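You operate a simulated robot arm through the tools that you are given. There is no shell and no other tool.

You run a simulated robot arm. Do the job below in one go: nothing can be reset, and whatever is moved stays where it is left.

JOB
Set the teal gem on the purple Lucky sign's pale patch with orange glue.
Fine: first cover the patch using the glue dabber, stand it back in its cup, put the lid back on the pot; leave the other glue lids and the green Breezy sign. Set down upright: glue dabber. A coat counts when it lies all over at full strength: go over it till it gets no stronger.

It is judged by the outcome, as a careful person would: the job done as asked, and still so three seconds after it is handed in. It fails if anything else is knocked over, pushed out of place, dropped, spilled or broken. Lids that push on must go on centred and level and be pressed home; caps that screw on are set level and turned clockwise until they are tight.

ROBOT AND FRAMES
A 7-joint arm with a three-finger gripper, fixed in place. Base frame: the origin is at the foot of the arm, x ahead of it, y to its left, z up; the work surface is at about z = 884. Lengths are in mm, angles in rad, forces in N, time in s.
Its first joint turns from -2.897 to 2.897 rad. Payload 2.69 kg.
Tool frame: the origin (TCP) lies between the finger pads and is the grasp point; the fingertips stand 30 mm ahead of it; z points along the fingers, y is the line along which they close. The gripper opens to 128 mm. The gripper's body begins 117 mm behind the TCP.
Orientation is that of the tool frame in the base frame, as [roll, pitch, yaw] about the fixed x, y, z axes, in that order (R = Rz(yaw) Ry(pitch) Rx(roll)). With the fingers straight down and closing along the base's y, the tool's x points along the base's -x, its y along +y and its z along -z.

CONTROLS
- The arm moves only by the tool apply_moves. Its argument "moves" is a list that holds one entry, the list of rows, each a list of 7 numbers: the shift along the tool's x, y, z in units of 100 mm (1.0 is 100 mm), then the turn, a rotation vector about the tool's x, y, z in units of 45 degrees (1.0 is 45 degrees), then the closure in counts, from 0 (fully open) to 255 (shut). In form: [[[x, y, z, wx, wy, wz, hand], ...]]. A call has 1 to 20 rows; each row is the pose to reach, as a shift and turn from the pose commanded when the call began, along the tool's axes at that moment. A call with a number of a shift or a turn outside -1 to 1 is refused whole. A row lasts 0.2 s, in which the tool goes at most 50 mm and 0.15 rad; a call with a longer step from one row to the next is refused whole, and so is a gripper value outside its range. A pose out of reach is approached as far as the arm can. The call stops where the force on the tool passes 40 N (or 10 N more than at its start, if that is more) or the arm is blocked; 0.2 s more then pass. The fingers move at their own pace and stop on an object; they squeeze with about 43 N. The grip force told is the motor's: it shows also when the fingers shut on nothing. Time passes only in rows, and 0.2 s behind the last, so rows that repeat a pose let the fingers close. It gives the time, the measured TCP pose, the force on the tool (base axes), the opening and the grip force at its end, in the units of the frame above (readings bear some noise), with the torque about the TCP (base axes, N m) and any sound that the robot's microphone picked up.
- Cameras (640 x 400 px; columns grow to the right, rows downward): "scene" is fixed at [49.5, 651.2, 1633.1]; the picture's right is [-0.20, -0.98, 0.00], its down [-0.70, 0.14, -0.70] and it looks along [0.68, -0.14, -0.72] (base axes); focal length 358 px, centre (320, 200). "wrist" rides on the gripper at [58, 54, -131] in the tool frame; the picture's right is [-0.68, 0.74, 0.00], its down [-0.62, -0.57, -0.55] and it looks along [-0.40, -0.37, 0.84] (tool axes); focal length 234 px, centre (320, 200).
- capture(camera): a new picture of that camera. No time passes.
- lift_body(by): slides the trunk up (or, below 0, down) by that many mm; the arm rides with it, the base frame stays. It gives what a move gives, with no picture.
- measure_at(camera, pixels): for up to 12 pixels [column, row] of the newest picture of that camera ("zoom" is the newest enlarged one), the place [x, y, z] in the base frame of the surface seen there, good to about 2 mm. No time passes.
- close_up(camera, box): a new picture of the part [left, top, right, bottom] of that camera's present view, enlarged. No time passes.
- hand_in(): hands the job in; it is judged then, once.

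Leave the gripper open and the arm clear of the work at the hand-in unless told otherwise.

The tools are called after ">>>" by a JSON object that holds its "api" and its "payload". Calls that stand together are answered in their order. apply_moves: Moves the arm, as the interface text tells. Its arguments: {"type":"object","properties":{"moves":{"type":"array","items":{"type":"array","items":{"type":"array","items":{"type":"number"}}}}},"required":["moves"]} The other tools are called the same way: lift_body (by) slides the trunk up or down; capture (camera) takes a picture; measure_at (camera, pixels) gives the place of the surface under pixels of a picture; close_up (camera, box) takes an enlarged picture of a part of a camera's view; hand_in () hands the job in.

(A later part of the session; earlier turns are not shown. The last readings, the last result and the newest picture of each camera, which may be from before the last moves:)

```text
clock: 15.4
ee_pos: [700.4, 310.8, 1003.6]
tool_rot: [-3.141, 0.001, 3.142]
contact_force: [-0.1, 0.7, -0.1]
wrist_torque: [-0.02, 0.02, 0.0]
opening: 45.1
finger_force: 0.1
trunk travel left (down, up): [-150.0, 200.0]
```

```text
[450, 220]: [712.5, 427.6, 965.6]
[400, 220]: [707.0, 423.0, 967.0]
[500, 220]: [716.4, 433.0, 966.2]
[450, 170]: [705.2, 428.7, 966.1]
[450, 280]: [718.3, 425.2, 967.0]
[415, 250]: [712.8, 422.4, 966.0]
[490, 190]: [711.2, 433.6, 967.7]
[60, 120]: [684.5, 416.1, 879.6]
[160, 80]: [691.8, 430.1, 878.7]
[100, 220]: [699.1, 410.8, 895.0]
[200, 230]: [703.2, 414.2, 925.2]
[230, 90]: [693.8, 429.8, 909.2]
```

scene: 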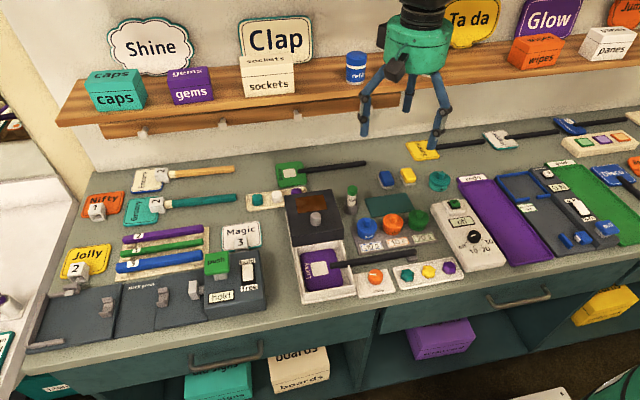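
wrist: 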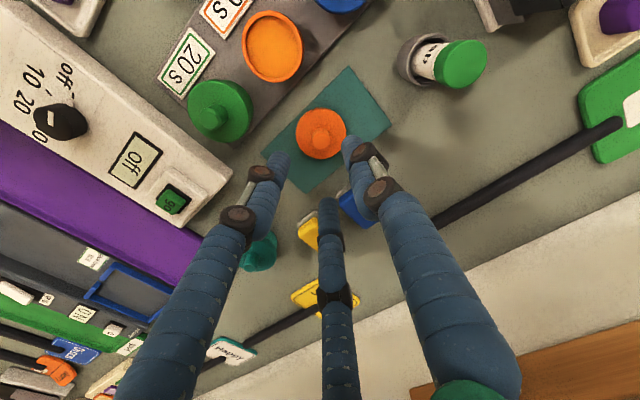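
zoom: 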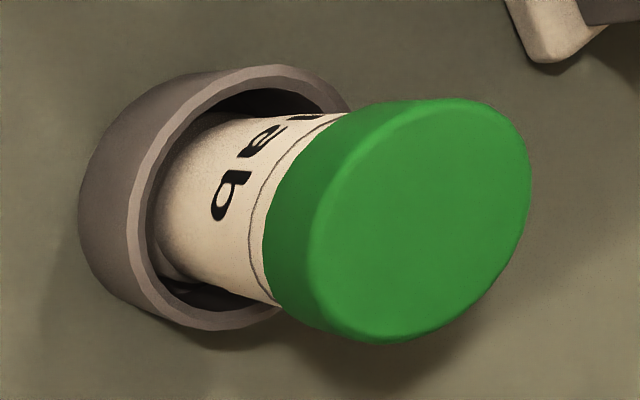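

Dabber top centre is (709.2, 426.5), about 23 mm wide. I move above it, keeping the tips over its top.

>>> {"api": "apply_moves", "payload": {"moves": [[[0, 0.1, -0.12, 0, 0, 0, 165], [-0.03, 0.4, -0.12, 0, 0, 0, 165], [-0.06, 0.75, -0.12, 0, 0, 0, 165], [-0.08, 1.0, -0.12, 0, 0, 0, 165]]]}}

>>> {"api": "apply_moves", "payload": {"moves": [[[0, 0.15, 0, 0, 0, 0, 165], [0, 0.15, 0, 0, 0, 0, 165]]]}}

>>> {"api": "apply_moves", "payload": {"moves": [[[0, 0, 0, 0, 0, 0, 165]]]}}

>>> {"api": "close_up", "payload": {"camera": "scene", "box": [300, 120, 420, 230]}}

```text
clock: 16.4
ee_pos: [707.2, 411.5, 1016.4]
tool_rot: [-3.141, 0.0, 3.141]
contact_force: [-0.9, 0.5, 0.6]
wrist_torque: [-0.03, -0.02, 0.06]
opening: 45.2
finger_force: 0.1
trunk travel left (down, up): [-150.0, 200.0]
```

```text
clock: 17.0
ee_pos: [707.9, 427.9, 1015.5]
tool_rot: [3.141, 0.0, 3.141]
contact_force: [0.2, 0.4, -0.3]
wrist_torque: [-0.04, 0.01, -0.02]
opening: 45.1
finger_force: 0.0
trunk travel left (down, up): [-150.0, 200.0]
```

```text
clock: 17.4
ee_pos: [708.1, 426.7, 1015.7]
tool_rot: [-3.141, 0.001, -3.141]
contact_force: [0.1, -0.6, -0.8]
wrist_torque: [0.01, 0.01, 0.0]
opening: 45.2
finger_force: 0.0
trunk travel left (down, up): [-150.0, 200.0]
```

```text
3.64 times, centred on (360, 175) of scene
```

zoom: 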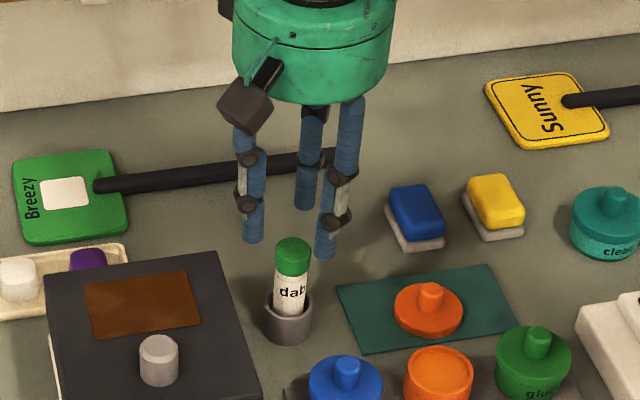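

I'm within ~1 mm of the axis. I descend to TCP z≈955 and grip the dabber's green grip.

>>> {"api": "apply_moves", "payload": {"moves": [[[-0.01, -0.005, 0.2, 0, 0, 0, 165], [-0.01, -0.005, 0.4, 0, 0, 0, 165], [-0.01, -0.005, 0.605, 0, 0, 0, 165], [-0.01, -0.005, 0.605, 0, 0, 0, 165]]]}}

>>> {"api": "apply_moves", "payload": {"moves": [[[0, 0, 0, 0, 0, 0, 255], [0, 0, 0, 0, 0, 0, 255], [0, 0, 0, 0, 0, 0, 255], [0, 0, 0, 0, 0, 0, 255]]]}}

>>> {"api": "close_up", "payload": {"camera": "scene", "box": [310, 140, 400, 230]}}

```text
clock: 18.4
ee_pos: [708.5, 424.7, 956.1]
tool_rot: [-3.141, 0.0, -3.141]
contact_force: [-0.3, -0.2, 0.4]
wrist_torque: [0.0, -0.03, 0.03]
opening: 45.2
finger_force: 0.0
trunk travel left (down, up): [-150.0, 200.0]
```

```text
clock: 19.4
ee_pos: [707.8, 426.1, 956.3]
tool_rot: [-3.141, 0.002, -3.14]
contact_force: [-0.3, 0.2, 0.9]
wrist_torque: [-0.02, 0.0, 0.01]
opening: 24.5
finger_force: 43.2
trunk travel left (down, up): [-150.0, 200.0]
```

```text
4.44 times, centred on (355, 185) of scene
```

zoom: 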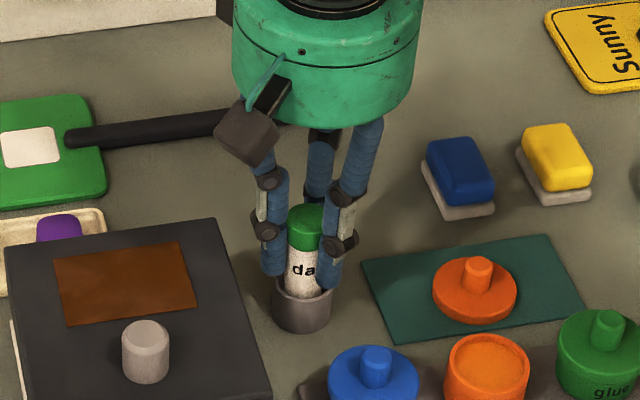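

Gripped at 24.5 mm. I lift it straight up 85 mm and look at its lower end.

>>> {"api": "apply_moves", "payload": {"moves": [[[0, 0, -0.05, 0, 0, 0, 255], [0, 0, -0.25, 0, 0, 0, 255], [0, 0, -0.55, 0, 0, 0, 255], [0, 0, -0.85, 0, 0, 0, 255]]]}}

>>> {"api": "close_up", "payload": {"camera": "scene", "box": [300, 100, 420, 230]}}

>>> {"api": "close_up", "payload": {"camera": "wrist", "box": [220, 80, 420, 280]}}

```text
clock: 20.4
ee_pos: [708.6, 424.7, 1040.4]
tool_rot: [-3.141, -0.001, 3.141]
contact_force: [0.2, 0.6, -1.1]
wrist_torque: [0.02, -0.01, -0.03]
opening: 24.4
finger_force: 42.8
trunk travel left (down, up): [-150.0, 200.0]
```

```text
3.08 times, centred on (360, 165) of scene
```

zoom: 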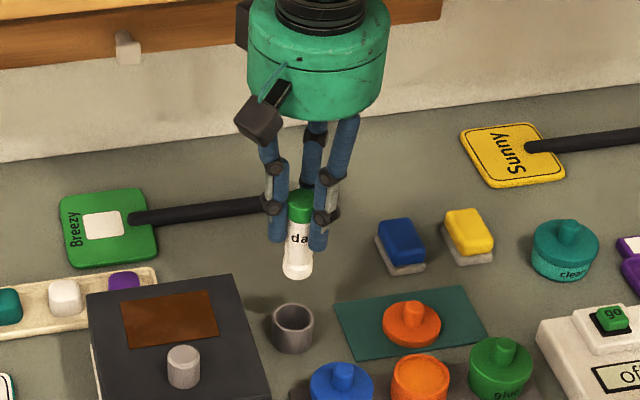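

```text
2.00 times, centred on (320, 180) of wrist
```

zoom: 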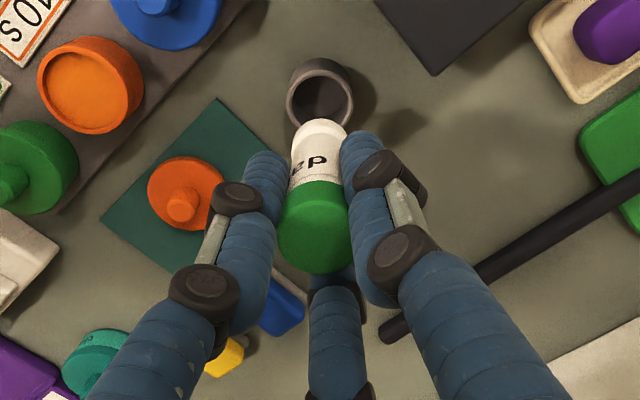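

The lower end is a clean white felt tip. I zoom in on it and measure where its bottom is relative to the TCP.

>>> {"api": "close_up", "payload": {"camera": "scene", "box": [335, 155, 375, 205]}}

>>> {"api": "measure_at", "payload": {"camera": "zoom", "pixels": [[305, 280], [305, 295], [305, 305], [290, 290], [320, 290], [310, 240], [265, 330], [335, 330], [300, 340], [300, 320]]}}

```text
8.00 times, centred on (355, 180) of scene
```

zoom: 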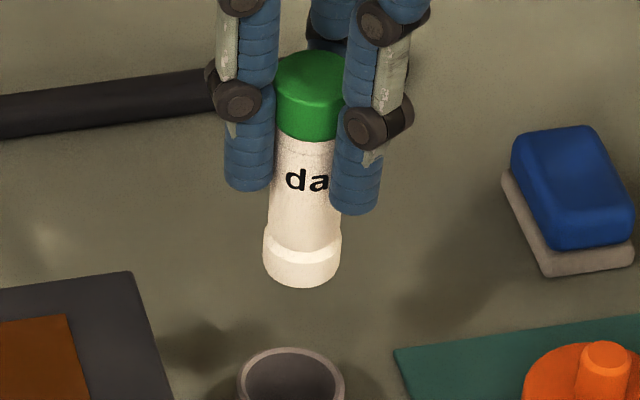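

```text
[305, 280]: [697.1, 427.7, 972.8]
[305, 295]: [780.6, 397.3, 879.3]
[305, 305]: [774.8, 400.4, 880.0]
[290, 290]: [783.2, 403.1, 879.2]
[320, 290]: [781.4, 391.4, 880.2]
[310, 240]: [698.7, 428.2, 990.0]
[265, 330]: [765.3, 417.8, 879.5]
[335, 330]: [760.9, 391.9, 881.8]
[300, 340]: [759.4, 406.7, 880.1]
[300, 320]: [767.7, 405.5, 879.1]
```

The felt end has a clean white pad, about 22 mm across, with its bottom ≈69.5 mm below the TCP. I carry it over the orange pot at (616.5, 336.8).

>>> {"api": "apply_moves", "payload": {"moves": [[[0.3, -0.29, 0, 0, 0, 0, 255], [0.6, -0.58, 0, 0, 0, 0, 255], [0.91, -0.89, 0, 0, 0, 0, 255], [0.91, -0.89, 0, 0, 0, 0, 255]]]}}

>>> {"api": "apply_moves", "payload": {"moves": [[[0, 0, 0, 0, 0, 0, 255]]]}}

>>> {"api": "close_up", "payload": {"camera": "scene", "box": [350, 130, 450, 240]}}

>>> {"api": "close_up", "payload": {"camera": "wrist", "box": [220, 80, 420, 280]}}

```text
clock: 21.4
ee_pos: [617.1, 336.0, 1042.4]
tool_rot: [-3.141, 0.0, -3.141]
contact_force: [0.5, -0.6, 0.4]
wrist_torque: [0.01, -0.04, 0.0]
opening: 24.5
finger_force: 43.1
trunk travel left (down, up): [-150.0, 200.0]
```

```text
clock: 21.8
ee_pos: [619.3, 336.4, 1041.5]
tool_rot: [-3.141, 0.0, -3.141]
contact_force: [0.8, 0.3, 0.7]
wrist_torque: [-0.01, 0.02, 0.0]
opening: 24.1
finger_force: 42.8
trunk travel left (down, up): [-150.0, 200.0]
```

```text
3.64 times, centred on (400, 185) of scene
```

zoom: 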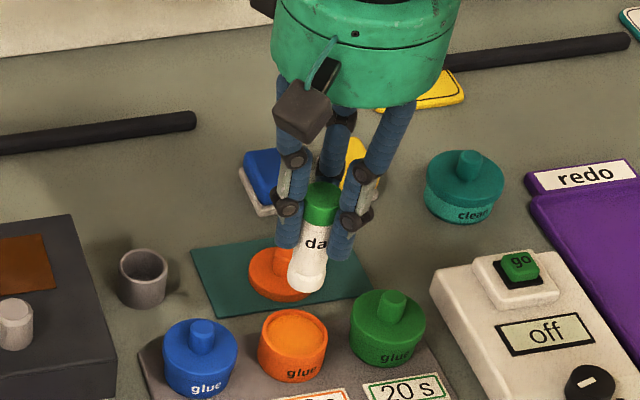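

```text
2.00 times, centred on (320, 180) of wrist
```

zoom: 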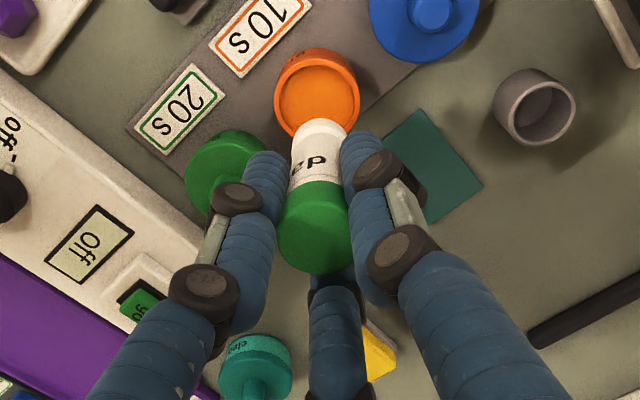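

Centred over the pot. I descend slowly: first just over the glue surface, then ~5 mm in.

>>> {"api": "apply_moves", "payload": {"moves": [[[0.01, 0, 0.25, 0, 0, 0, 255], [0.01, 0, 0.5, 0, 0, 0, 255], [0.01, 0, 0.57, 0, 0, 0, 255], [0.01, 0, 0.6, 0, 0, 0, 255], [0.01, 0, 0.63, 0, 0, 0, 255]]]}}

>>> {"api": "close_up", "payload": {"camera": "scene", "box": [360, 170, 430, 240]}}

```text
clock: 23.0
ee_pos: [619.7, 337.4, 981.6]
tool_rot: [3.138, 0.007, 3.141]
contact_force: [-0.3, -1.9, 39.7]
wrist_torque: [-0.02, 0.16, -0.12]
opening: 23.6
finger_force: 42.6
trunk travel left (down, up): [-150.0, 200.0]
```

```text
5.71 times, centred on (395, 205) of scene
```

zoom: 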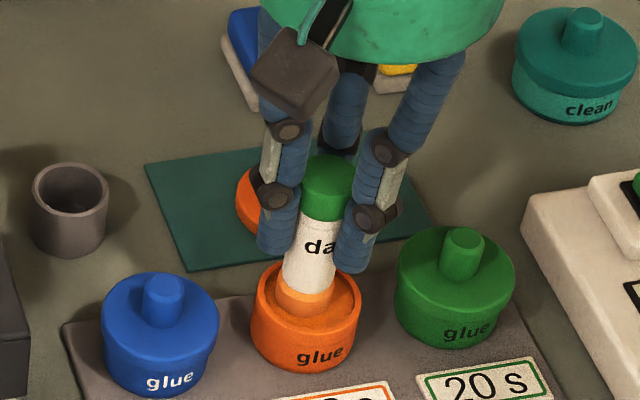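

The pad hit the glue's floor (39.7 N) and turned orange: it's loaded. I lift straight up and check it.

>>> {"api": "apply_moves", "payload": {"moves": [[[0, 0, -0.03, 0, 0, 0, 255], [0, 0, -0.2, 0, 0, 0, 255], [0, 0, -0.45, 0, 0, 0, 255], [0, 0, -0.65, 0, 0, 0, 255]]]}}

>>> {"api": "close_up", "payload": {"camera": "scene", "box": [360, 140, 430, 230]}}

>>> {"api": "measure_at", "payload": {"camera": "zoom", "pixels": [[285, 250], [280, 262], [285, 268], [260, 255], [305, 262]]}}

```text
clock: 24.0
ee_pos: [617.2, 338.0, 1042.2]
tool_rot: [3.141, -0.002, 3.139]
contact_force: [-0.2, 0.0, -1.1]
wrist_torque: [0.02, 0.02, -0.04]
opening: 23.2
finger_force: 43.5
trunk travel left (down, up): [-150.0, 200.0]
```

```text
4.44 times, centred on (395, 185) of scene
```

zoom: 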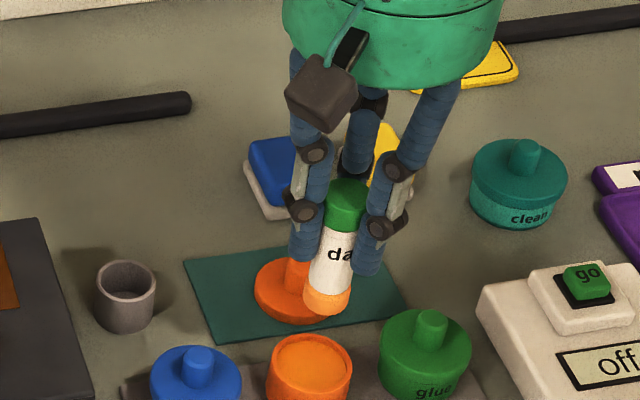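

```text
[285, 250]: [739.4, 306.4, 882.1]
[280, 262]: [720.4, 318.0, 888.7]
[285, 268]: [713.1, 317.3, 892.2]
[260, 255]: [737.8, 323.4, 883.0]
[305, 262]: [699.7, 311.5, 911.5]
```

The pad is loaded orange. I measure its bottom again and get exact patch corners.

>>> {"api": "measure_at", "payload": {"camera": "zoom", "pixels": [[327, 285], [327, 300], [325, 308], [325, 313], [312, 300], [342, 303], [345, 200], [345, 190]]}}

>>> {"api": "close_up", "payload": {"camera": "scene", "box": [300, 245, 345, 285]}}

>>> {"api": "measure_at", "payload": {"camera": "zoom", "pixels": [[187, 142], [347, 120], [368, 268], [200, 298], [180, 165], [195, 275], [365, 245], [350, 145], [210, 135], [330, 121], [220, 297], [345, 276]]}}

```text
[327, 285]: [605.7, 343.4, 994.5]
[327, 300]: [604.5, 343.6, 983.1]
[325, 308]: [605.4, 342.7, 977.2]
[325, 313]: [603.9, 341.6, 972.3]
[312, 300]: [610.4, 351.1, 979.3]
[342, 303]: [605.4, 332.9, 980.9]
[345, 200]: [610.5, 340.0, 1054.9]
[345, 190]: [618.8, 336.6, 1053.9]
```

```text
10.00 times, centred on (322, 265) of scene
```

zoom: 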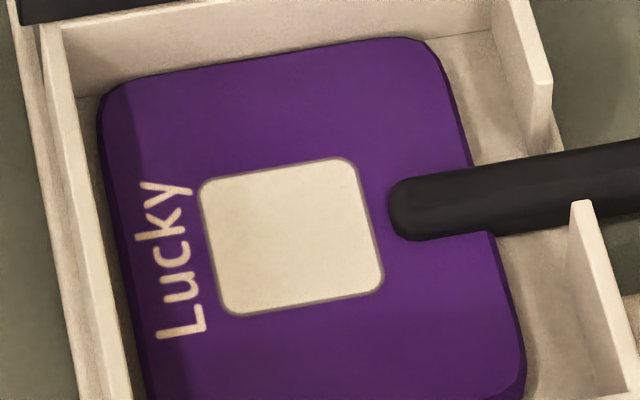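

```text
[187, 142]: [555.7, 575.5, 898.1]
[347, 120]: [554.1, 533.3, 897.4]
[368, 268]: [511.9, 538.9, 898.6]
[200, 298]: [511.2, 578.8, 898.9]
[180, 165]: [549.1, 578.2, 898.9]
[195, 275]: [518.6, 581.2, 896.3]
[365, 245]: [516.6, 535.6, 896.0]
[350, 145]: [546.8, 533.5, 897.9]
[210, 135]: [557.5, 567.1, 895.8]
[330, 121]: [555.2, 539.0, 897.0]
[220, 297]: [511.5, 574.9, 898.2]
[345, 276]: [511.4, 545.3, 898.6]
```

The patch in this zoom spans (203,178)–(383,315). I measure its edge midpoints and corners, and the handle end at (392,210).

>>> {"api": "measure_at", "payload": {"camera": "zoom", "pixels": [[213, 248], [368, 222], [278, 172], [305, 301], [207, 190], [350, 165], [378, 282], [230, 310], [291, 237], [392, 210], [440, 45], [130, 95]]}}

>>> {"api": "measure_at", "payload": {"camera": "zoom", "pixels": [[203, 215], [220, 285], [361, 190], [376, 255], [240, 178], [320, 164], [265, 308], [345, 294], [390, 230], [388, 195], [530, 90], [120, 250]]}}

```text
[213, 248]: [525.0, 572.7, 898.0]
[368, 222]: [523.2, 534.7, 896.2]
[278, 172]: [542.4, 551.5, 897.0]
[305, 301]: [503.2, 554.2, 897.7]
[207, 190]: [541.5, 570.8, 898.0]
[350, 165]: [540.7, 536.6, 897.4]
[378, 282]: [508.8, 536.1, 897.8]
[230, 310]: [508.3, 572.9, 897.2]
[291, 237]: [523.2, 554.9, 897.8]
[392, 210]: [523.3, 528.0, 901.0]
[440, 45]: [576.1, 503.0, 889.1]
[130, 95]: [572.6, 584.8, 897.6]
```

```text
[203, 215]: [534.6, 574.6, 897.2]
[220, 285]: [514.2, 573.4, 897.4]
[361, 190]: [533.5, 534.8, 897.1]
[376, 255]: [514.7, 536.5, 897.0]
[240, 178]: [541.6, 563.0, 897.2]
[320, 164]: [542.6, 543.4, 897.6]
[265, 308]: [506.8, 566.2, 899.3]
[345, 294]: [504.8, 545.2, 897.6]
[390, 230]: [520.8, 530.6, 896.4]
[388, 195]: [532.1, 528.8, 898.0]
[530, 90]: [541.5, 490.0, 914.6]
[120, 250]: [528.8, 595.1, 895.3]
```

The patch is ~38 mm square, centred at (523.3, 554.5), z≈897.5; the handle end is at y≈529. I carry the loaded dabber there, going forward of the hood.

>>> {"api": "apply_moves", "payload": {"moves": [[[0.3, 0, 0, 0, 0, 0, 255], [0.6, 0.2, 0, 0, 0, 0, 255], [0.94, 0.5, 0, 0, 0, 0, 255], [0.94, 0.95, 0, 0, 0, 0, 255]]]}}

>>> {"api": "apply_moves", "payload": {"moves": [[[0, 0.45, 0, 0, 0, 0, 255], [0, 0.9, 0, 0, 0, 0, 255], [0, 1.0, 0, 0, 0, 0, 255], [0, 1.0, 0, 0, 0, 0, 255]]]}}

>>> {"api": "apply_moves", "payload": {"moves": [[[0, 0.22, 0, 0, 0, 0, 255], [0, 0.22, 0, 0, 0, 0, 255]]]}}

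>>> {"api": "apply_moves", "payload": {"moves": [[[0, 0, 0, 0, 0, 0, 255]]]}}

>>> {"api": "apply_moves", "payload": {"moves": [[[0, 0, 0, 0, 0, 0, 255]]]}}

>>> {"api": "close_up", "payload": {"camera": "scene", "box": [270, 180, 370, 300]}}

>>> {"api": "capture", "payload": {"camera": "wrist"}}

```text
clock: 25.0
ee_pos: [521.6, 432.7, 1042.1]
tool_rot: [-3.14, 0.0, 3.138]
contact_force: [-0.7, -0.7, 0.5]
wrist_torque: [0.02, -0.04, -0.02]
opening: 23.9
finger_force: 43.1
trunk travel left (down, up): [-150.0, 200.0]
```

```text
clock: 26.0
ee_pos: [524.2, 534.2, 1044.3]
tool_rot: [3.14, -0.002, -3.141]
contact_force: [0.5, -0.5, 0.4]
wrist_torque: [-0.01, -0.02, 0.02]
opening: 23.5
finger_force: 43.1
trunk travel left (down, up): [-150.0, 200.0]
```

```text
clock: 26.6
ee_pos: [523.4, 556.7, 1043.7]
tool_rot: [-3.141, 0.0, -3.14]
contact_force: [0.4, 0.5, 0.1]
wrist_torque: [-0.06, -0.04, 0.02]
opening: 23.6
finger_force: 42.8
trunk travel left (down, up): [-150.0, 200.0]
```

```text
clock: 27.0
ee_pos: [523.5, 556.5, 1043.3]
tool_rot: [3.141, -0.001, -3.141]
contact_force: [-0.2, -0.1, -0.6]
wrist_torque: [0.01, -0.02, 0.01]
opening: 23.5
finger_force: 42.4
trunk travel left (down, up): [-150.0, 200.0]
```

```text
clock: 27.4
ee_pos: [523.8, 556.1, 1044.1]
tool_rot: [3.142, -0.001, -3.141]
contact_force: [0.8, -0.1, 0.2]
wrist_torque: [0.0, -0.02, -0.02]
opening: 23.4
finger_force: 42.9
trunk travel left (down, up): [-150.0, 200.0]
```

```text
3.33 times, centred on (320, 240) of scene
```

zoom: 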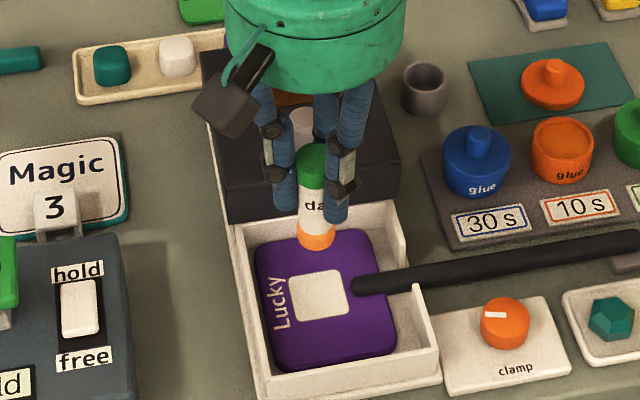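

```text
taken
```

wrist: 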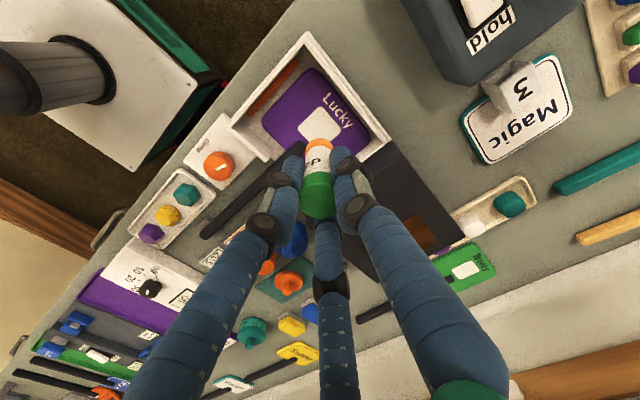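

Centred to within 2 mm. I correct y by −2 mm and descend to just above the patch, then touch.

>>> {"api": "apply_moves", "payload": {"moves": [[[0, -0.02, 0.3, 0, 0, 0, 255], [0, -0.02, 0.6, 0, 0, 0, 255], [0, -0.02, 0.72, 0, 0, 0, 255], [0, -0.02, 0.72, 0, 0, 0, 255]]]}}

>>> {"api": "close_up", "payload": {"camera": "scene", "box": [270, 200, 370, 300]}}

```text
clock: 28.4
ee_pos: [523.6, 552.8, 970.8]
tool_rot: [3.14, 0.002, 3.141]
contact_force: [0.0, 0.7, 0.1]
wrist_torque: [-0.05, -0.02, -0.01]
opening: 23.5
finger_force: 42.7
trunk travel left (down, up): [-150.0, 200.0]
```

```text
4.00 times, centred on (320, 250) of scene
```

zoom: 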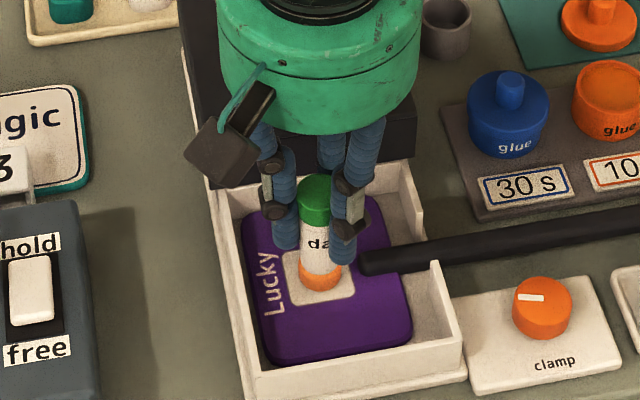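

Just above the patch with no contact. I step down to light contact.

>>> {"api": "apply_moves", "payload": {"moves": [[[0, 0, 0.015, 0, 0, 0, 255], [0, 0, 0.03, 0, 0, 0, 255]]]}}

>>> {"api": "apply_moves", "payload": {"moves": [[[0, 0, 0.01, 0, 0, 0, 255], [0, 0, 0.01, 0, 0, 0, 255]]]}}

```text
clock: 29.0
ee_pos: [524.0, 552.7, 969.1]
tool_rot: [-3.141, -0.001, -3.14]
contact_force: [-2.2, -0.5, 5.0]
wrist_torque: [-0.03, 0.08, 0.02]
opening: 23.6
finger_force: 43.3
trunk travel left (down, up): [-150.0, 200.0]
```

```text
clock: 29.6
ee_pos: [522.9, 553.0, 967.9]
tool_rot: [3.141, 0.002, 3.141]
contact_force: [-0.8, -0.1, 18.3]
wrist_torque: [-0.03, 0.14, -0.01]
opening: 23.8
finger_force: 43.7
trunk travel left (down, up): [-150.0, 200.0]
```

Contact (5 N, then 18 N). I lift 10 mm... more, to see the mark it leaves.

>>> {"api": "apply_moves", "payload": {"moves": [[[0, 0, -0.1, 0, 0, 0, 255], [0, 0, -0.4, 0, 0, 0, 255]]]}}

>>> {"api": "close_up", "payload": {"camera": "scene", "box": [300, 235, 350, 285]}}

```text
clock: 30.2
ee_pos: [523.2, 550.9, 1006.7]
tool_rot: [-3.14, -0.001, -3.141]
contact_force: [0.0, 0.6, -0.9]
wrist_torque: [-0.01, 0.0, -0.05]
opening: 23.3
finger_force: 43.2
trunk travel left (down, up): [-150.0, 200.0]
```

```text
8.00 times, centred on (325, 260) of scene
```

zoom: 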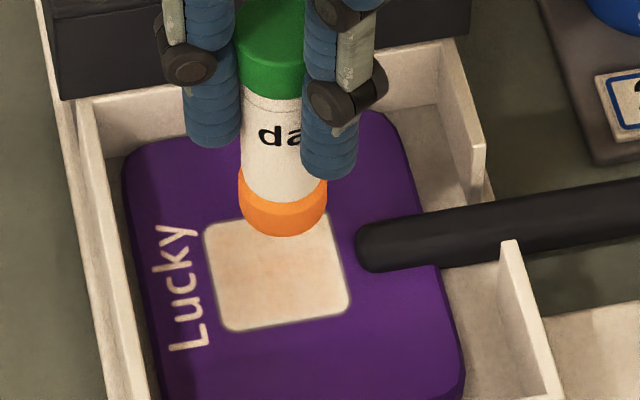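

The patch has only a faint peach tint, so it needs strokes going over it repeatedly. I do a serpentine with light pressure covering ±11 mm around the centre.

>>> {"api": "apply_moves", "payload": {"moves": [[[0.11, -0.09, 0.3, 0, 0, 0, 255], [0.11, -0.09, 0.393, 0, 0, 0, 255], [0.11, 0.02, 0.393, 0, 0, 0, 255], [0.11, 0.13, 0.393, 0, 0, 0, 255], [0.055, 0.13, 0.393, 0, 0, 0, 255], [0.055, 0.02, 0.393, 0, 0, 0, 255], [0.055, -0.09, 0.393, 0, 0, 0, 255], [0, -0.09, 0.393, 0, 0, 0, 255], [0, 0.02, 0.393, 0, 0, 0, 255], [0, 0.13, 0.393, 0, 0, 0, 255], [-0.055, 0.13, 0.393, 0, 0, 0, 255], [-0.055, 0.02, 0.393, 0, 0, 0, 255], [-0.055, -0.09, 0.393, 0, 0, 0, 255], [-0.11, -0.09, 0.393, 0, 0, 0, 255], [-0.11, 0.02, 0.393, 0, 0, 0, 255], [-0.11, 0.13, 0.393, 0, 0, 0, 255]]]}}

>>> {"api": "apply_moves", "payload": {"moves": [[[0, 0, -0.1, 0, 0, 0, 255], [0.11, -0.13, -0.39, 0, 0, 0, 255], [0.11, -0.13, -0.39, 0, 0, 0, 255]]]}}

>>> {"api": "close_up", "payload": {"camera": "scene", "box": [300, 235, 350, 285]}}

```text
clock: 33.6
ee_pos: [533.2, 567.1, 967.9]
tool_rot: [3.139, 0.0, 3.141]
contact_force: [1.5, -0.2, 10.1]
wrist_torque: [-0.01, -0.07, 0.0]
opening: 23.4
finger_force: 42.8
trunk travel left (down, up): [-150.0, 200.0]
```

```text
clock: 34.4
ee_pos: [523.0, 553.1, 1007.3]
tool_rot: [-3.141, 0.0, 3.141]
contact_force: [-0.5, 0.3, 0.0]
wrist_torque: [0.04, -0.02, 0.03]
opening: 23.2
finger_force: 43.3
trunk travel left (down, up): [-150.0, 200.0]
```

```text
8.00 times, centred on (325, 260) of scene
```

zoom: 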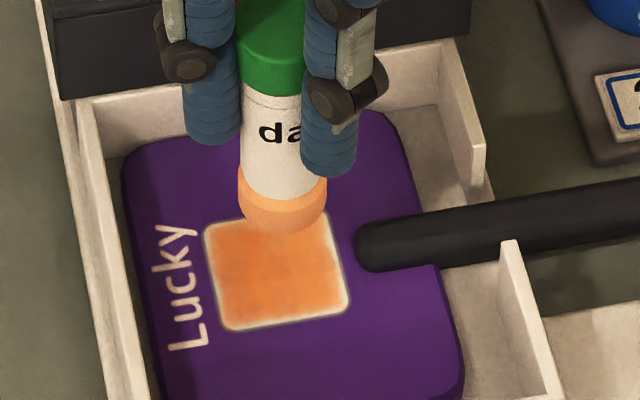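

The strokes work: the patch is well orange but the edges (2–3 mm) are still pale and the pad is drying. I go back to the pot to reload.

>>> {"api": "apply_moves", "payload": {"moves": [[[0, 0, -0.36, 0, 0, 0, 255], [0, -0.45, -0.36, 0, 0, 0, 255], [0, -0.9, -0.36, 0, 0, 0, 255], [0, -1.0, -0.36, 0, 0, 0, 255]]]}}

>>> {"api": "apply_moves", "payload": {"moves": [[[0, -0.45, 0, 0, 0, 0, 255], [-0.3, -0.8, 0, 0, 0, 0, 255], [-0.6, -1.0, 0, 0, 0, 0, 255], [-0.94, -1.0, 0, 0, 0, 0, 255]]]}}

>>> {"api": "apply_moves", "payload": {"moves": [[[0, -0.15, 0, 0, 0, 0, 255], [0, -0.15, 0.2, 0, 0, 0, 255]]]}}

>>> {"api": "close_up", "payload": {"camera": "scene", "box": [360, 150, 430, 240]}}

```text
clock: 35.4
ee_pos: [523.8, 452.4, 1041.3]
tool_rot: [-3.141, 0.0, 3.141]
contact_force: [0.2, -0.4, 0.1]
wrist_torque: [0.05, 0.0, -0.02]
opening: 23.2
finger_force: 43.2
trunk travel left (down, up): [-150.0, 200.0]
```

```text
clock: 36.4
ee_pos: [619.1, 350.4, 1041.4]
tool_rot: [3.141, 0.001, -3.141]
contact_force: [0.0, 0.0, -0.2]
wrist_torque: [0.0, -0.01, -0.01]
opening: 23.7
finger_force: 43.2
trunk travel left (down, up): [-150.0, 200.0]
```

```text
clock: 37.0
ee_pos: [617.8, 336.8, 1021.6]
tool_rot: [-3.141, -0.002, 3.142]
contact_force: [-0.1, -0.6, -0.3]
wrist_torque: [0.04, -0.03, -0.01]
opening: 23.7
finger_force: 42.9
trunk travel left (down, up): [-150.0, 200.0]
```

```text
4.44 times, centred on (395, 195) of scene
```

zoom: 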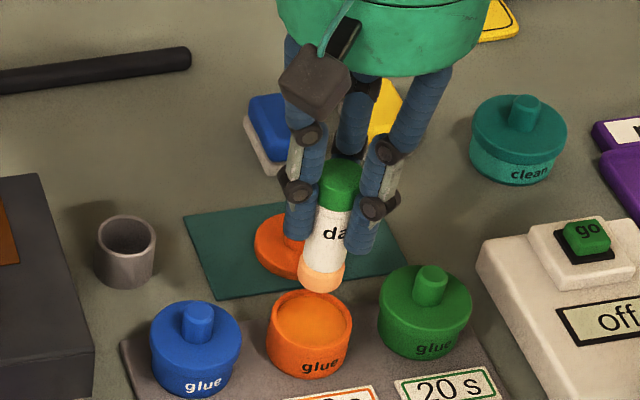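

Over the pot. I dip gently to just touch the glue.

>>> {"api": "apply_moves", "payload": {"moves": [[[0, 0, 0.2, 0, 0, 0, 255], [0, 0, 0.36, 0, 0, 0, 255], [0, 0, 0.39, 0, 0, 0, 255], [0, 0, 0.4, 0, 0, 0, 255], [0, 0, 0.405, 0, 0, 0, 255], [0, 0, 0.405, 0, 0, 0, 255]]]}}

>>> {"api": "apply_moves", "payload": {"moves": [[[0, 0, -0.2, 0, 0, 0, 255], [0, 0, -0.405, 0, 0, 0, 255], [0, 0, -0.6, 0, 0, 0, 255]]]}}

>>> {"api": "close_up", "payload": {"camera": "scene", "box": [360, 150, 430, 240]}}

```text
clock: 38.4
ee_pos: [617.5, 337.5, 982.5]
tool_rot: [-3.141, 0.001, -3.14]
contact_force: [0.2, -0.6, 1.4]
wrist_torque: [0.02, 0.01, 0.0]
opening: 23.3
finger_force: 43.2
trunk travel left (down, up): [-150.0, 200.0]
```

```text
clock: 39.2
ee_pos: [617.2, 337.8, 1042.6]
tool_rot: [-3.141, 0.0, 3.141]
contact_force: [0.0, 0.3, 0.1]
wrist_torque: [0.02, 0.03, -0.01]
opening: 23.4
finger_force: 43.2
trunk travel left (down, up): [-150.0, 200.0]
```

```text
4.44 times, centred on (395, 195) of scene
```

zoom: 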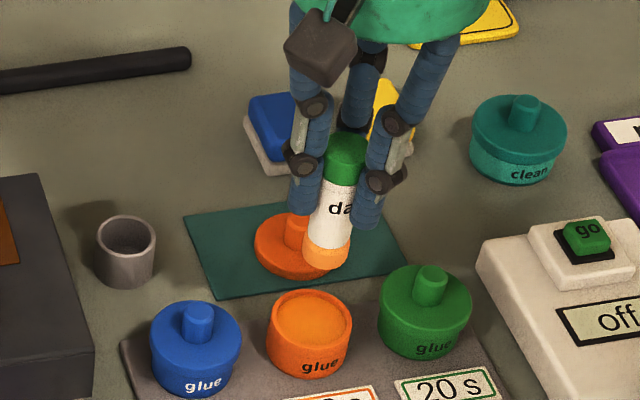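

>>> {"api": "close_up", "payload": {"camera": "scene", "box": [385, 175, 415, 220]}}

```text
8.89 times, centred on (400, 198) of scene
```

zoom: 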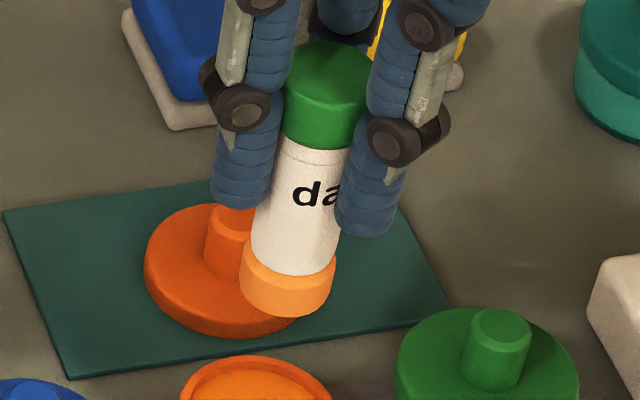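

The pad is lighter than after the first dip, so I dip again a touch deeper and dwell longer.

>>> {"api": "apply_moves", "payload": {"moves": [[[0, 0, 0.3, 0, 0, 0, 255], [0, 0, 0.57, 0, 0, 0, 255], [0, 0, 0.6, 0, 0, 0, 255], [0, 0, 0.612, 0, 0, 0, 255], [0, 0, 0.612, 0, 0, 0, 255], [0, 0, 0.612, 0, 0, 0, 255], [0, 0, 0.612, 0, 0, 0, 255], [0, 0, 0.612, 0, 0, 0, 255]]]}}

>>> {"api": "apply_moves", "payload": {"moves": [[[0, 0, -0.2, 0, 0, 0, 255], [0, 0, -0.4, 0, 0, 0, 255], [0, 0, -0.61, 0, 0, 0, 255]]]}}

>>> {"api": "close_up", "payload": {"camera": "scene", "box": [385, 175, 415, 220]}}

```text
clock: 41.0
ee_pos: [617.8, 337.4, 982.8]
tool_rot: [3.141, 0.003, -3.141]
contact_force: [0.9, -0.8, 21.0]
wrist_torque: [0.04, -0.12, 0.02]
opening: 23.3
finger_force: 43.5
trunk travel left (down, up): [-150.0, 200.0]
```

```text
clock: 41.8
ee_pos: [617.7, 337.9, 1040.6]
tool_rot: [-3.141, 0.0, -3.141]
contact_force: [-0.1, -0.5, 0.0]
wrist_torque: [-0.02, 0.03, -0.02]
opening: 23.2
finger_force: 42.7
trunk travel left (down, up): [-150.0, 200.0]
```

```text
8.89 times, centred on (400, 198) of scene
```

zoom: 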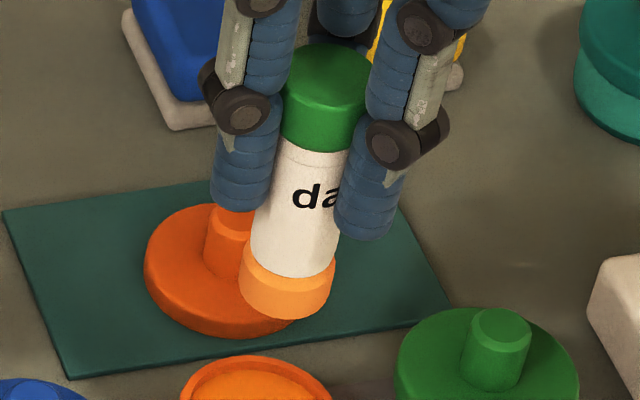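

Same shade, so it's fully loaded. I return to the patch by the same path.

>>> {"api": "apply_moves", "payload": {"moves": [[[0.3, 0, 0, 0, 0, 0, 255], [0.6, 0.2, 0, 0, 0, 0, 255], [0.94, 0.5, 0, 0, 0, 0, 255], [0.94, 0.95, 0, 0, 0, 0, 255]]]}}

>>> {"api": "apply_moves", "payload": {"moves": [[[0, 0.45, 0, 0, 0, 0, 255], [0, 0.9, 0, 0, 0, 0, 255], [0, 1.0, 0, 0, 0, 0, 255], [0, 1.0, 0, 0, 0, 0, 255]]]}}

>>> {"api": "apply_moves", "payload": {"moves": [[[0, 0.2, 0, 0, 0, 0, 255], [0, 0.2, 0.353, 0, 0, 0, 255], [0, 0.2, 0.353, 0, 0, 0, 255]]]}}

>>> {"api": "apply_moves", "payload": {"moves": [[[0, 0, 0, 0, 0, 0, 255]]]}}

>>> {"api": "close_up", "payload": {"camera": "scene", "box": [295, 230, 350, 290]}}

```text
clock: 42.8
ee_pos: [522.2, 432.9, 1042.4]
tool_rot: [3.141, 0.0, -3.141]
contact_force: [0.0, -0.5, -0.2]
wrist_torque: [0.05, -0.03, -0.01]
opening: 23.4
finger_force: 43.0
trunk travel left (down, up): [-150.0, 200.0]
```

```text
clock: 43.8
ee_pos: [523.6, 533.2, 1042.1]
tool_rot: [3.141, 0.0, -3.141]
contact_force: [0.2, 0.4, 1.1]
wrist_torque: [0.02, 0.01, -0.01]
opening: 23.3
finger_force: 43.4
trunk travel left (down, up): [-150.0, 200.0]
```

```text
clock: 44.6
ee_pos: [523.9, 552.4, 1005.8]
tool_rot: [3.141, 0.0, -3.142]
contact_force: [0.9, -0.1, -0.1]
wrist_torque: [-0.08, -0.01, -0.02]
opening: 23.2
finger_force: 43.2
trunk travel left (down, up): [-150.0, 200.0]
```

```text
clock: 45.0
ee_pos: [523.7, 552.3, 1006.2]
tool_rot: [-3.141, 0.0, 3.14]
contact_force: [-0.8, -0.4, -0.5]
wrist_torque: [0.04, -0.02, 0.01]
opening: 23.1
finger_force: 43.1
trunk travel left (down, up): [-150.0, 200.0]
```

```text
6.67 times, centred on (322, 260) of scene
```

zoom: 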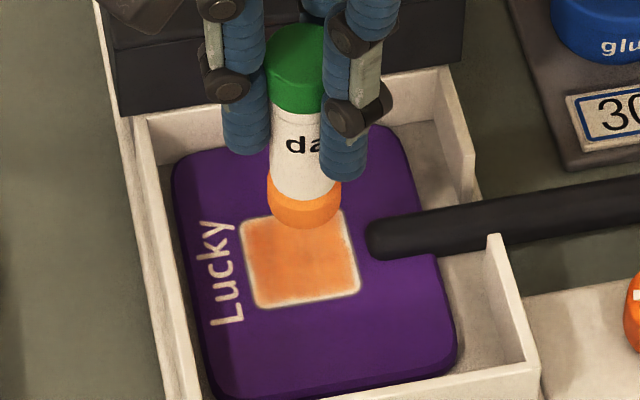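

I run the perimeter loop at about ±14 mm with light pressure, to cover the pale margins.

>>> {"api": "apply_moves", "payload": {"moves": [[[0.14, -0.11, 0.3, 0, 0, 0, 255], [0.14, -0.11, 0.394, 0, 0, 0, 255], [0.14, -0.02, 0.394, 0, 0, 0, 255], [0.14, 0.07, 0.394, 0, 0, 0, 255], [0.14, 0.16, 0.394, 0, 0, 0, 255], [0.05, 0.16, 0.394, 0, 0, 0, 255], [-0.04, 0.16, 0.394, 0, 0, 0, 255], [-0.14, 0.16, 0.394, 0, 0, 0, 255], [-0.14, 0.07, 0.394, 0, 0, 0, 255], [-0.14, -0.02, 0.394, 0, 0, 0, 255], [-0.14, -0.11, 0.394, 0, 0, 0, 255], [-0.05, -0.11, 0.394, 0, 0, 0, 255], [0.04, -0.11, 0.394, 0, 0, 0, 255], [0.14, -0.11, 0.394, 0, 0, 0, 255], [0.14, 0.02, 0.394, 0, 0, 0, 255], [0.14, 0.16, 0.394, 0, 0, 0, 255], [0, 0.16, 0.394, 0, 0, 0, 255], [-0.14, 0.16, 0.394, 0, 0, 0, 255], [-0.14, 0.02, 0.394, 0, 0, 0, 255], [-0.14, -0.11, 0.394, 0, 0, 0, 255]]]}}

>>> {"api": "apply_moves", "payload": {"moves": [[[0, 0, -0.1, 0, 0, 0, 255], [0.14, 0.11, -0.394, 0, 0, 0, 255], [0.14, 0.11, -0.394, 0, 0, 0, 255]]]}}

>>> {"api": "close_up", "payload": {"camera": "scene", "box": [295, 230, 350, 290]}}

```text
clock: 49.2
ee_pos: [537.7, 539.7, 968.8]
tool_rot: [3.141, 0.0, 3.141]
contact_force: [0.5, -0.7, 13.4]
wrist_torque: [-0.09, -0.01, 0.01]
opening: 23.1
finger_force: 42.7
trunk travel left (down, up): [-150.0, 200.0]
```

```text
clock: 50.0
ee_pos: [521.6, 551.1, 1006.6]
tool_rot: [3.14, -0.002, 3.141]
contact_force: [-0.6, 0.4, -0.8]
wrist_torque: [0.01, -0.06, -0.01]
opening: 23.5
finger_force: 43.5
trunk travel left (down, up): [-150.0, 200.0]
```

```text
6.67 times, centred on (322, 260) of scene
```

zoom: 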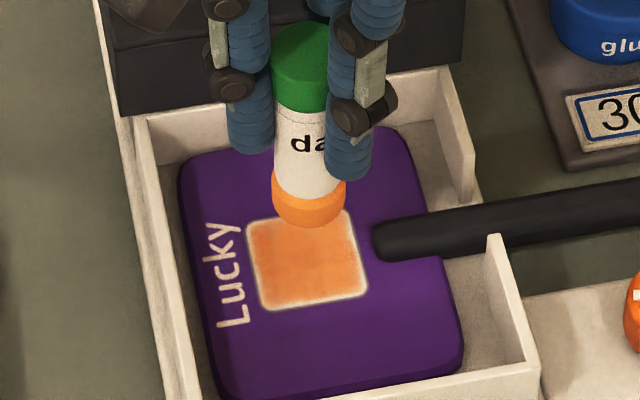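

The sign slid about 2 mm toward −y. I zoom in to judge the coat and re-measure the patch.

>>> {"api": "close_up", "payload": {"camera": "scene", "box": [308, 250, 338, 280]}}

>>> {"api": "measure_at", "payload": {"camera": "zoom", "pixels": [[160, 200], [225, 300], [400, 180], [300, 60], [330, 270], [280, 180]]}}

```text
13.33 times, centred on (323, 265) of scene
```

zoom: 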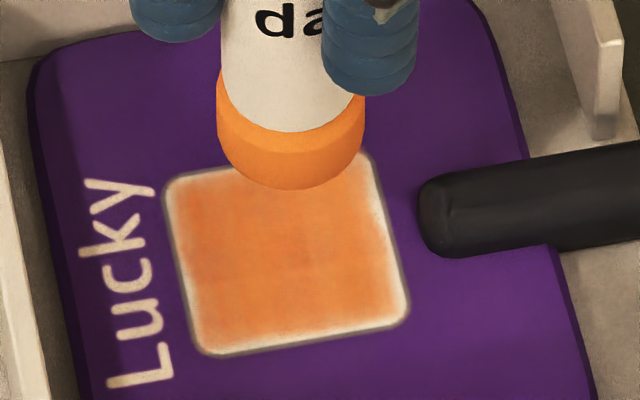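

```text
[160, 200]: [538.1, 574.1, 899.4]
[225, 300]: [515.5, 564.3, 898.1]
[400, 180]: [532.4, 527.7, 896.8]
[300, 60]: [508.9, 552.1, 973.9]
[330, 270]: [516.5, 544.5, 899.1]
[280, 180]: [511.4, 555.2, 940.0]
```

The right and front edges remain pale, since the sign slid. I measure the present patch edges.

>>> {"api": "measure_at", "payload": {"camera": "zoom", "pixels": [[180, 240], [192, 300], [385, 220], [396, 265], [403, 295], [260, 343], [340, 328], [370, 320], [205, 345], [172, 205], [378, 190], [402, 318]]}}

```text
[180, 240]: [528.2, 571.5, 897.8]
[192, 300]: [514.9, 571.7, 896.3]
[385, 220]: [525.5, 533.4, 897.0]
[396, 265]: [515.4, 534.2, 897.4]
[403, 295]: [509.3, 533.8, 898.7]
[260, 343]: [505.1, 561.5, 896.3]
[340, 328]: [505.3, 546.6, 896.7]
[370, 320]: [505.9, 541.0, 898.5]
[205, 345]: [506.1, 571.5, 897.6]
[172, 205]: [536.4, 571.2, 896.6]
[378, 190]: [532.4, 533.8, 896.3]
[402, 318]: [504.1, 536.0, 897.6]
```

>>> {"api": "measure_at", "payload": {"camera": "zoom", "pixels": [[290, 150], [290, 170], [225, 130], [358, 125], [260, 155], [320, 155], [290, 186], [285, 80], [260, 100], [310, 110]]}}

>>> {"api": "close_up", "payload": {"camera": "scene", "box": [300, 225, 340, 265]}}

```text
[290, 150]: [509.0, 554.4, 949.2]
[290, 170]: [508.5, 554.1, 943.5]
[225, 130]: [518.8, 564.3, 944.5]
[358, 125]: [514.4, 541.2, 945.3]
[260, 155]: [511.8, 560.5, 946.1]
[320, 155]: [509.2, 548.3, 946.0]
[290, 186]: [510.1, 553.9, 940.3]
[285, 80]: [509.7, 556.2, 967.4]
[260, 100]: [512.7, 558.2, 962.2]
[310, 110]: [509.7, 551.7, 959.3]
```

```text
10.00 times, centred on (320, 245) of scene
```

zoom: 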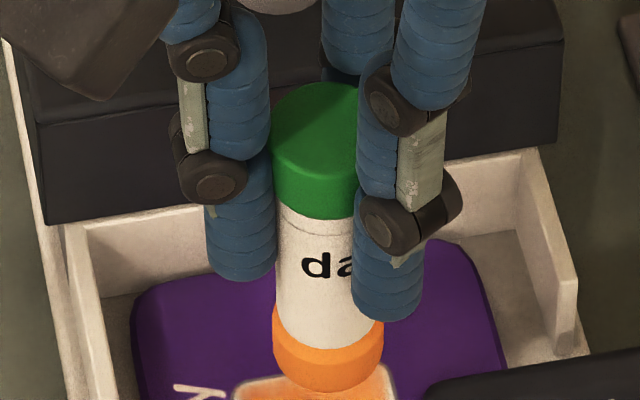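

To see the coat properly I swing the dabber aside (toward the handle) so the wrist camera looks at the patch from near.

>>> {"api": "apply_moves", "payload": {"moves": [[[-0.08, -0.26, -0.1, 0, 0, 0, 255], [-0.16, -0.54, -0.1, 0, 0, 0, 255], [-0.16, -0.54, -0.1, 0, 0, 0, 255]]]}}

>>> {"api": "close_up", "payload": {"camera": "wrist", "box": [300, 50, 400, 130]}}

>>> {"api": "close_up", "payload": {"camera": "scene", "box": [308, 250, 338, 280]}}

```text
clock: 50.8
ee_pos: [538.9, 498.3, 1017.3]
tool_rot: [3.141, 0.001, -3.141]
contact_force: [0.1, 0.3, -0.8]
wrist_torque: [0.03, -0.01, 0.01]
opening: 23.1
finger_force: 43.2
trunk travel left (down, up): [-150.0, 200.0]
```

```text
5.00 times, centred on (350, 90) of wrist
```

zoom: 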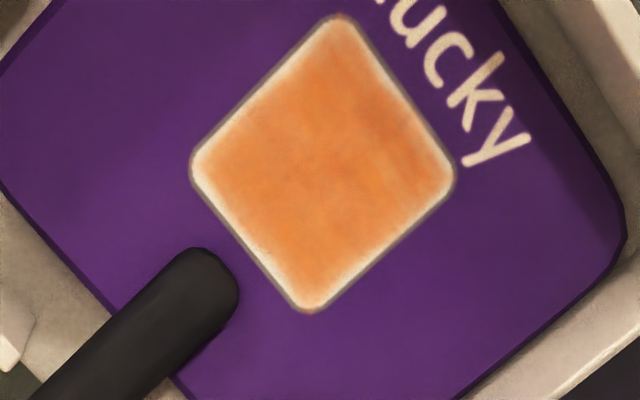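

```text
13.33 times, centred on (323, 265) of scene
```

zoom: 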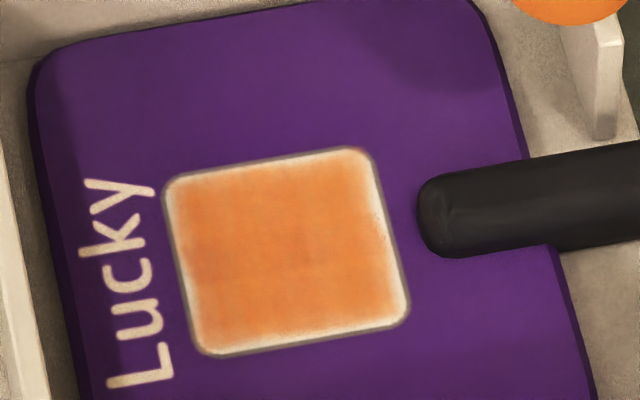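

The coat is orange with a thin paler margin along the edges. I go over it again with cross strokes, lighter pressure, centred on the present patch position.

>>> {"api": "apply_moves", "payload": {"moves": [[[0.08, 0.27, 0, 0, 0, 0, 255], [0.16, 0.54, 0.1, 0, 0, 0, 255], [0.28, 0.41, 0.42, 0, 0, 0, 255], [0.28, 0.41, 0.492, 0, 0, 0, 255], [0.14, 0.41, 0.492, 0, 0, 0, 255], [0.0, 0.41, 0.492, 0, 0, 0, 255], [0.0, 0.475, 0.492, 0, 0, 0, 255], [0.14, 0.475, 0.492, 0, 0, 0, 255], [0.28, 0.475, 0.492, 0, 0, 0, 255], [0.28, 0.54, 0.492, 0, 0, 0, 255], [0.14, 0.54, 0.492, 0, 0, 0, 255], [0.0, 0.54, 0.492, 0, 0, 0, 255], [0.0, 0.61, 0.492, 0, 0, 0, 255], [0.14, 0.61, 0.492, 0, 0, 0, 255], [0.28, 0.61, 0.492, 0, 0, 0, 255], [0.28, 0.68, 0.492, 0, 0, 0, 255], [0.14, 0.68, 0.492, 0, 0, 0, 255], [0.0, 0.68, 0.492, 0, 0, 0, 255]]]}}

>>> {"api": "apply_moves", "payload": {"moves": [[[0.0, -0.1, 0, 0, 0, 0, 255], [0.0, -0.2, 0, 0, 0, 0, 255], [0.0, -0.27, 0, 0, 0, 0, 255], [0.1, -0.27, 0, 0, 0, 0, 255], [0.2, -0.27, 0, 0, 0, 0, 255], [0.28, -0.27, 0, 0, 0, 0, 255], [0.28, -0.17, 0, 0, 0, 0, 255], [0.28, -0.08, 0, 0, 0, 0, 255], [0.28, 0, 0, 0, 0, 0, 255], [0.18, 0, 0, 0, 0, 0, 255], [0.09, 0, 0, 0, 0, 0, 255], [0, 0, 0, 0, 0, 0, 255], [0, 0, -0.15, 0, 0, 0, 255], [0, -0.34, -0.492, 0, 0, 0, 255], [0, -0.68, -0.492, 0, 0, 0, 255], [0, -0.68, -0.492, 0, 0, 0, 255]]]}}

>>> {"api": "close_up", "payload": {"camera": "wrist", "box": [300, 50, 400, 130]}}

>>> {"api": "close_up", "payload": {"camera": "scene", "box": [308, 250, 338, 280]}}

```text
clock: 54.6
ee_pos: [538.4, 566.4, 967.3]
tool_rot: [-3.141, 0.0, -3.141]
contact_force: [2.4, -0.7, 5.1]
wrist_torque: [0.02, -0.11, 0.02]
opening: 23.3
finger_force: 43.0
trunk travel left (down, up): [-150.0, 200.0]
```

```text
clock: 58.0
ee_pos: [537.8, 497.9, 1017.3]
tool_rot: [-3.14, 0.001, 3.141]
contact_force: [-0.3, -0.3, -0.3]
wrist_torque: [0.08, 0.03, -0.02]
opening: 23.3
finger_force: 42.8
trunk travel left (down, up): [-150.0, 200.0]
```

```text
5.00 times, centred on (350, 90) of wrist
```

zoom: 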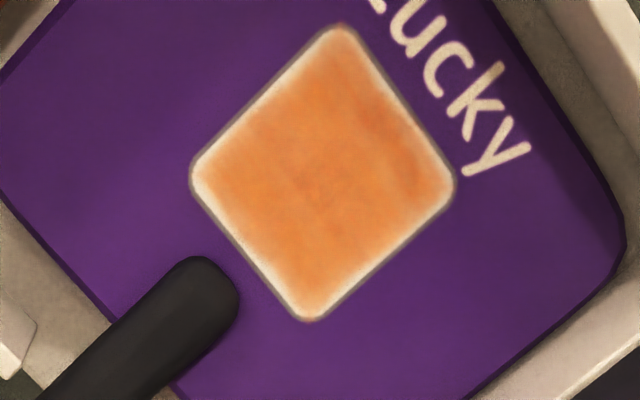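

```text
13.33 times, centred on (323, 265) of scene
```

zoom: 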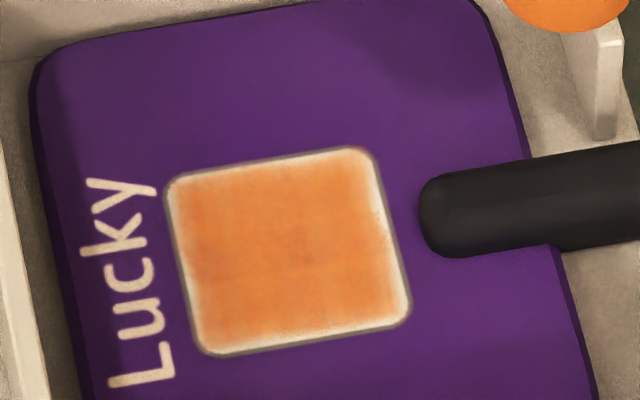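

No visible change in the middle, so it's at full strength there; the thin margin needs a test. I stroke with the pad centred right along the left edge (y≈572) and compare that side with the others.

>>> {"api": "apply_moves", "payload": {"moves": [[[0.08, 0.3, 0, 0, 0, 0, 255], [0.16, 0.6, 0.1, 0, 0, 0, 255], [0.28, 0.73, 0.42, 0, 0, 0, 255], [0.28, 0.73, 0.493, 0, 0, 0, 255], [0.2, 0.73, 0.493, 0, 0, 0, 255], [0.12, 0.73, 0.493, 0, 0, 0, 255], [0.0, 0.73, 0.493, 0, 0, 0, 255], [0.12, 0.73, 0.493, 0, 0, 0, 255], [0.2, 0.73, 0.493, 0, 0, 0, 255], [0.28, 0.73, 0.493, 0, 0, 0, 255]]]}}

>>> {"api": "apply_moves", "payload": {"moves": [[[0, 0, -0.15, 0, 0, 0, 255], [-0.15, -0.3, -0.4, 0, 0, 0, 255], [-0.28, -0.73, -0.493, 0, 0, 0, 255], [-0.28, -0.73, -0.493, 0, 0, 0, 255]]]}}

>>> {"api": "close_up", "payload": {"camera": "wrist", "box": [300, 50, 400, 130]}}

>>> {"api": "close_up", "payload": {"camera": "scene", "box": [308, 250, 338, 280]}}

```text
clock: 60.2
ee_pos: [510.9, 570.2, 965.9]
tool_rot: [3.14, 0.0, -3.141]
contact_force: [0.6, 0.3, 5.1]
wrist_torque: [-0.07, -0.02, -0.01]
opening: 23.4
finger_force: 43.5
trunk travel left (down, up): [-150.0, 200.0]
```

```text
clock: 61.2
ee_pos: [540.6, 497.3, 1017.5]
tool_rot: [-3.141, 0.0, -3.141]
contact_force: [-0.1, -1.6, -0.7]
wrist_torque: [0.11, 0.02, -0.03]
opening: 23.3
finger_force: 43.1
trunk travel left (down, up): [-150.0, 200.0]
```

```text
5.00 times, centred on (350, 90) of wrist
```

zoom: 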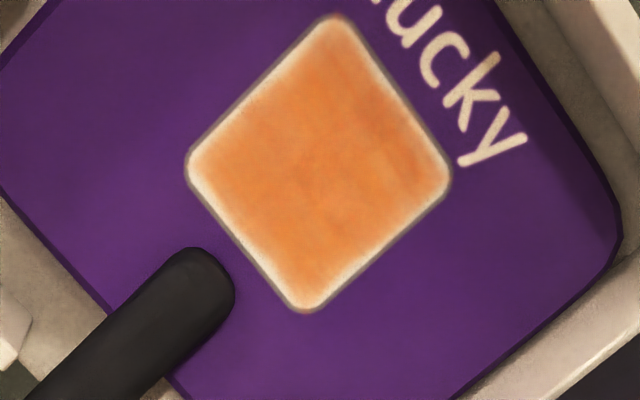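

```text
13.33 times, centred on (323, 265) of scene
```

zoom: 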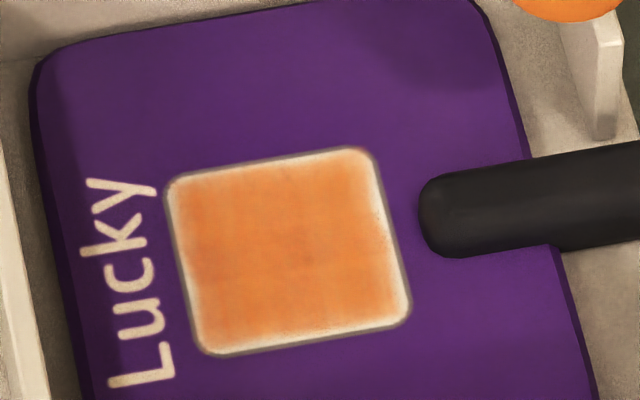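

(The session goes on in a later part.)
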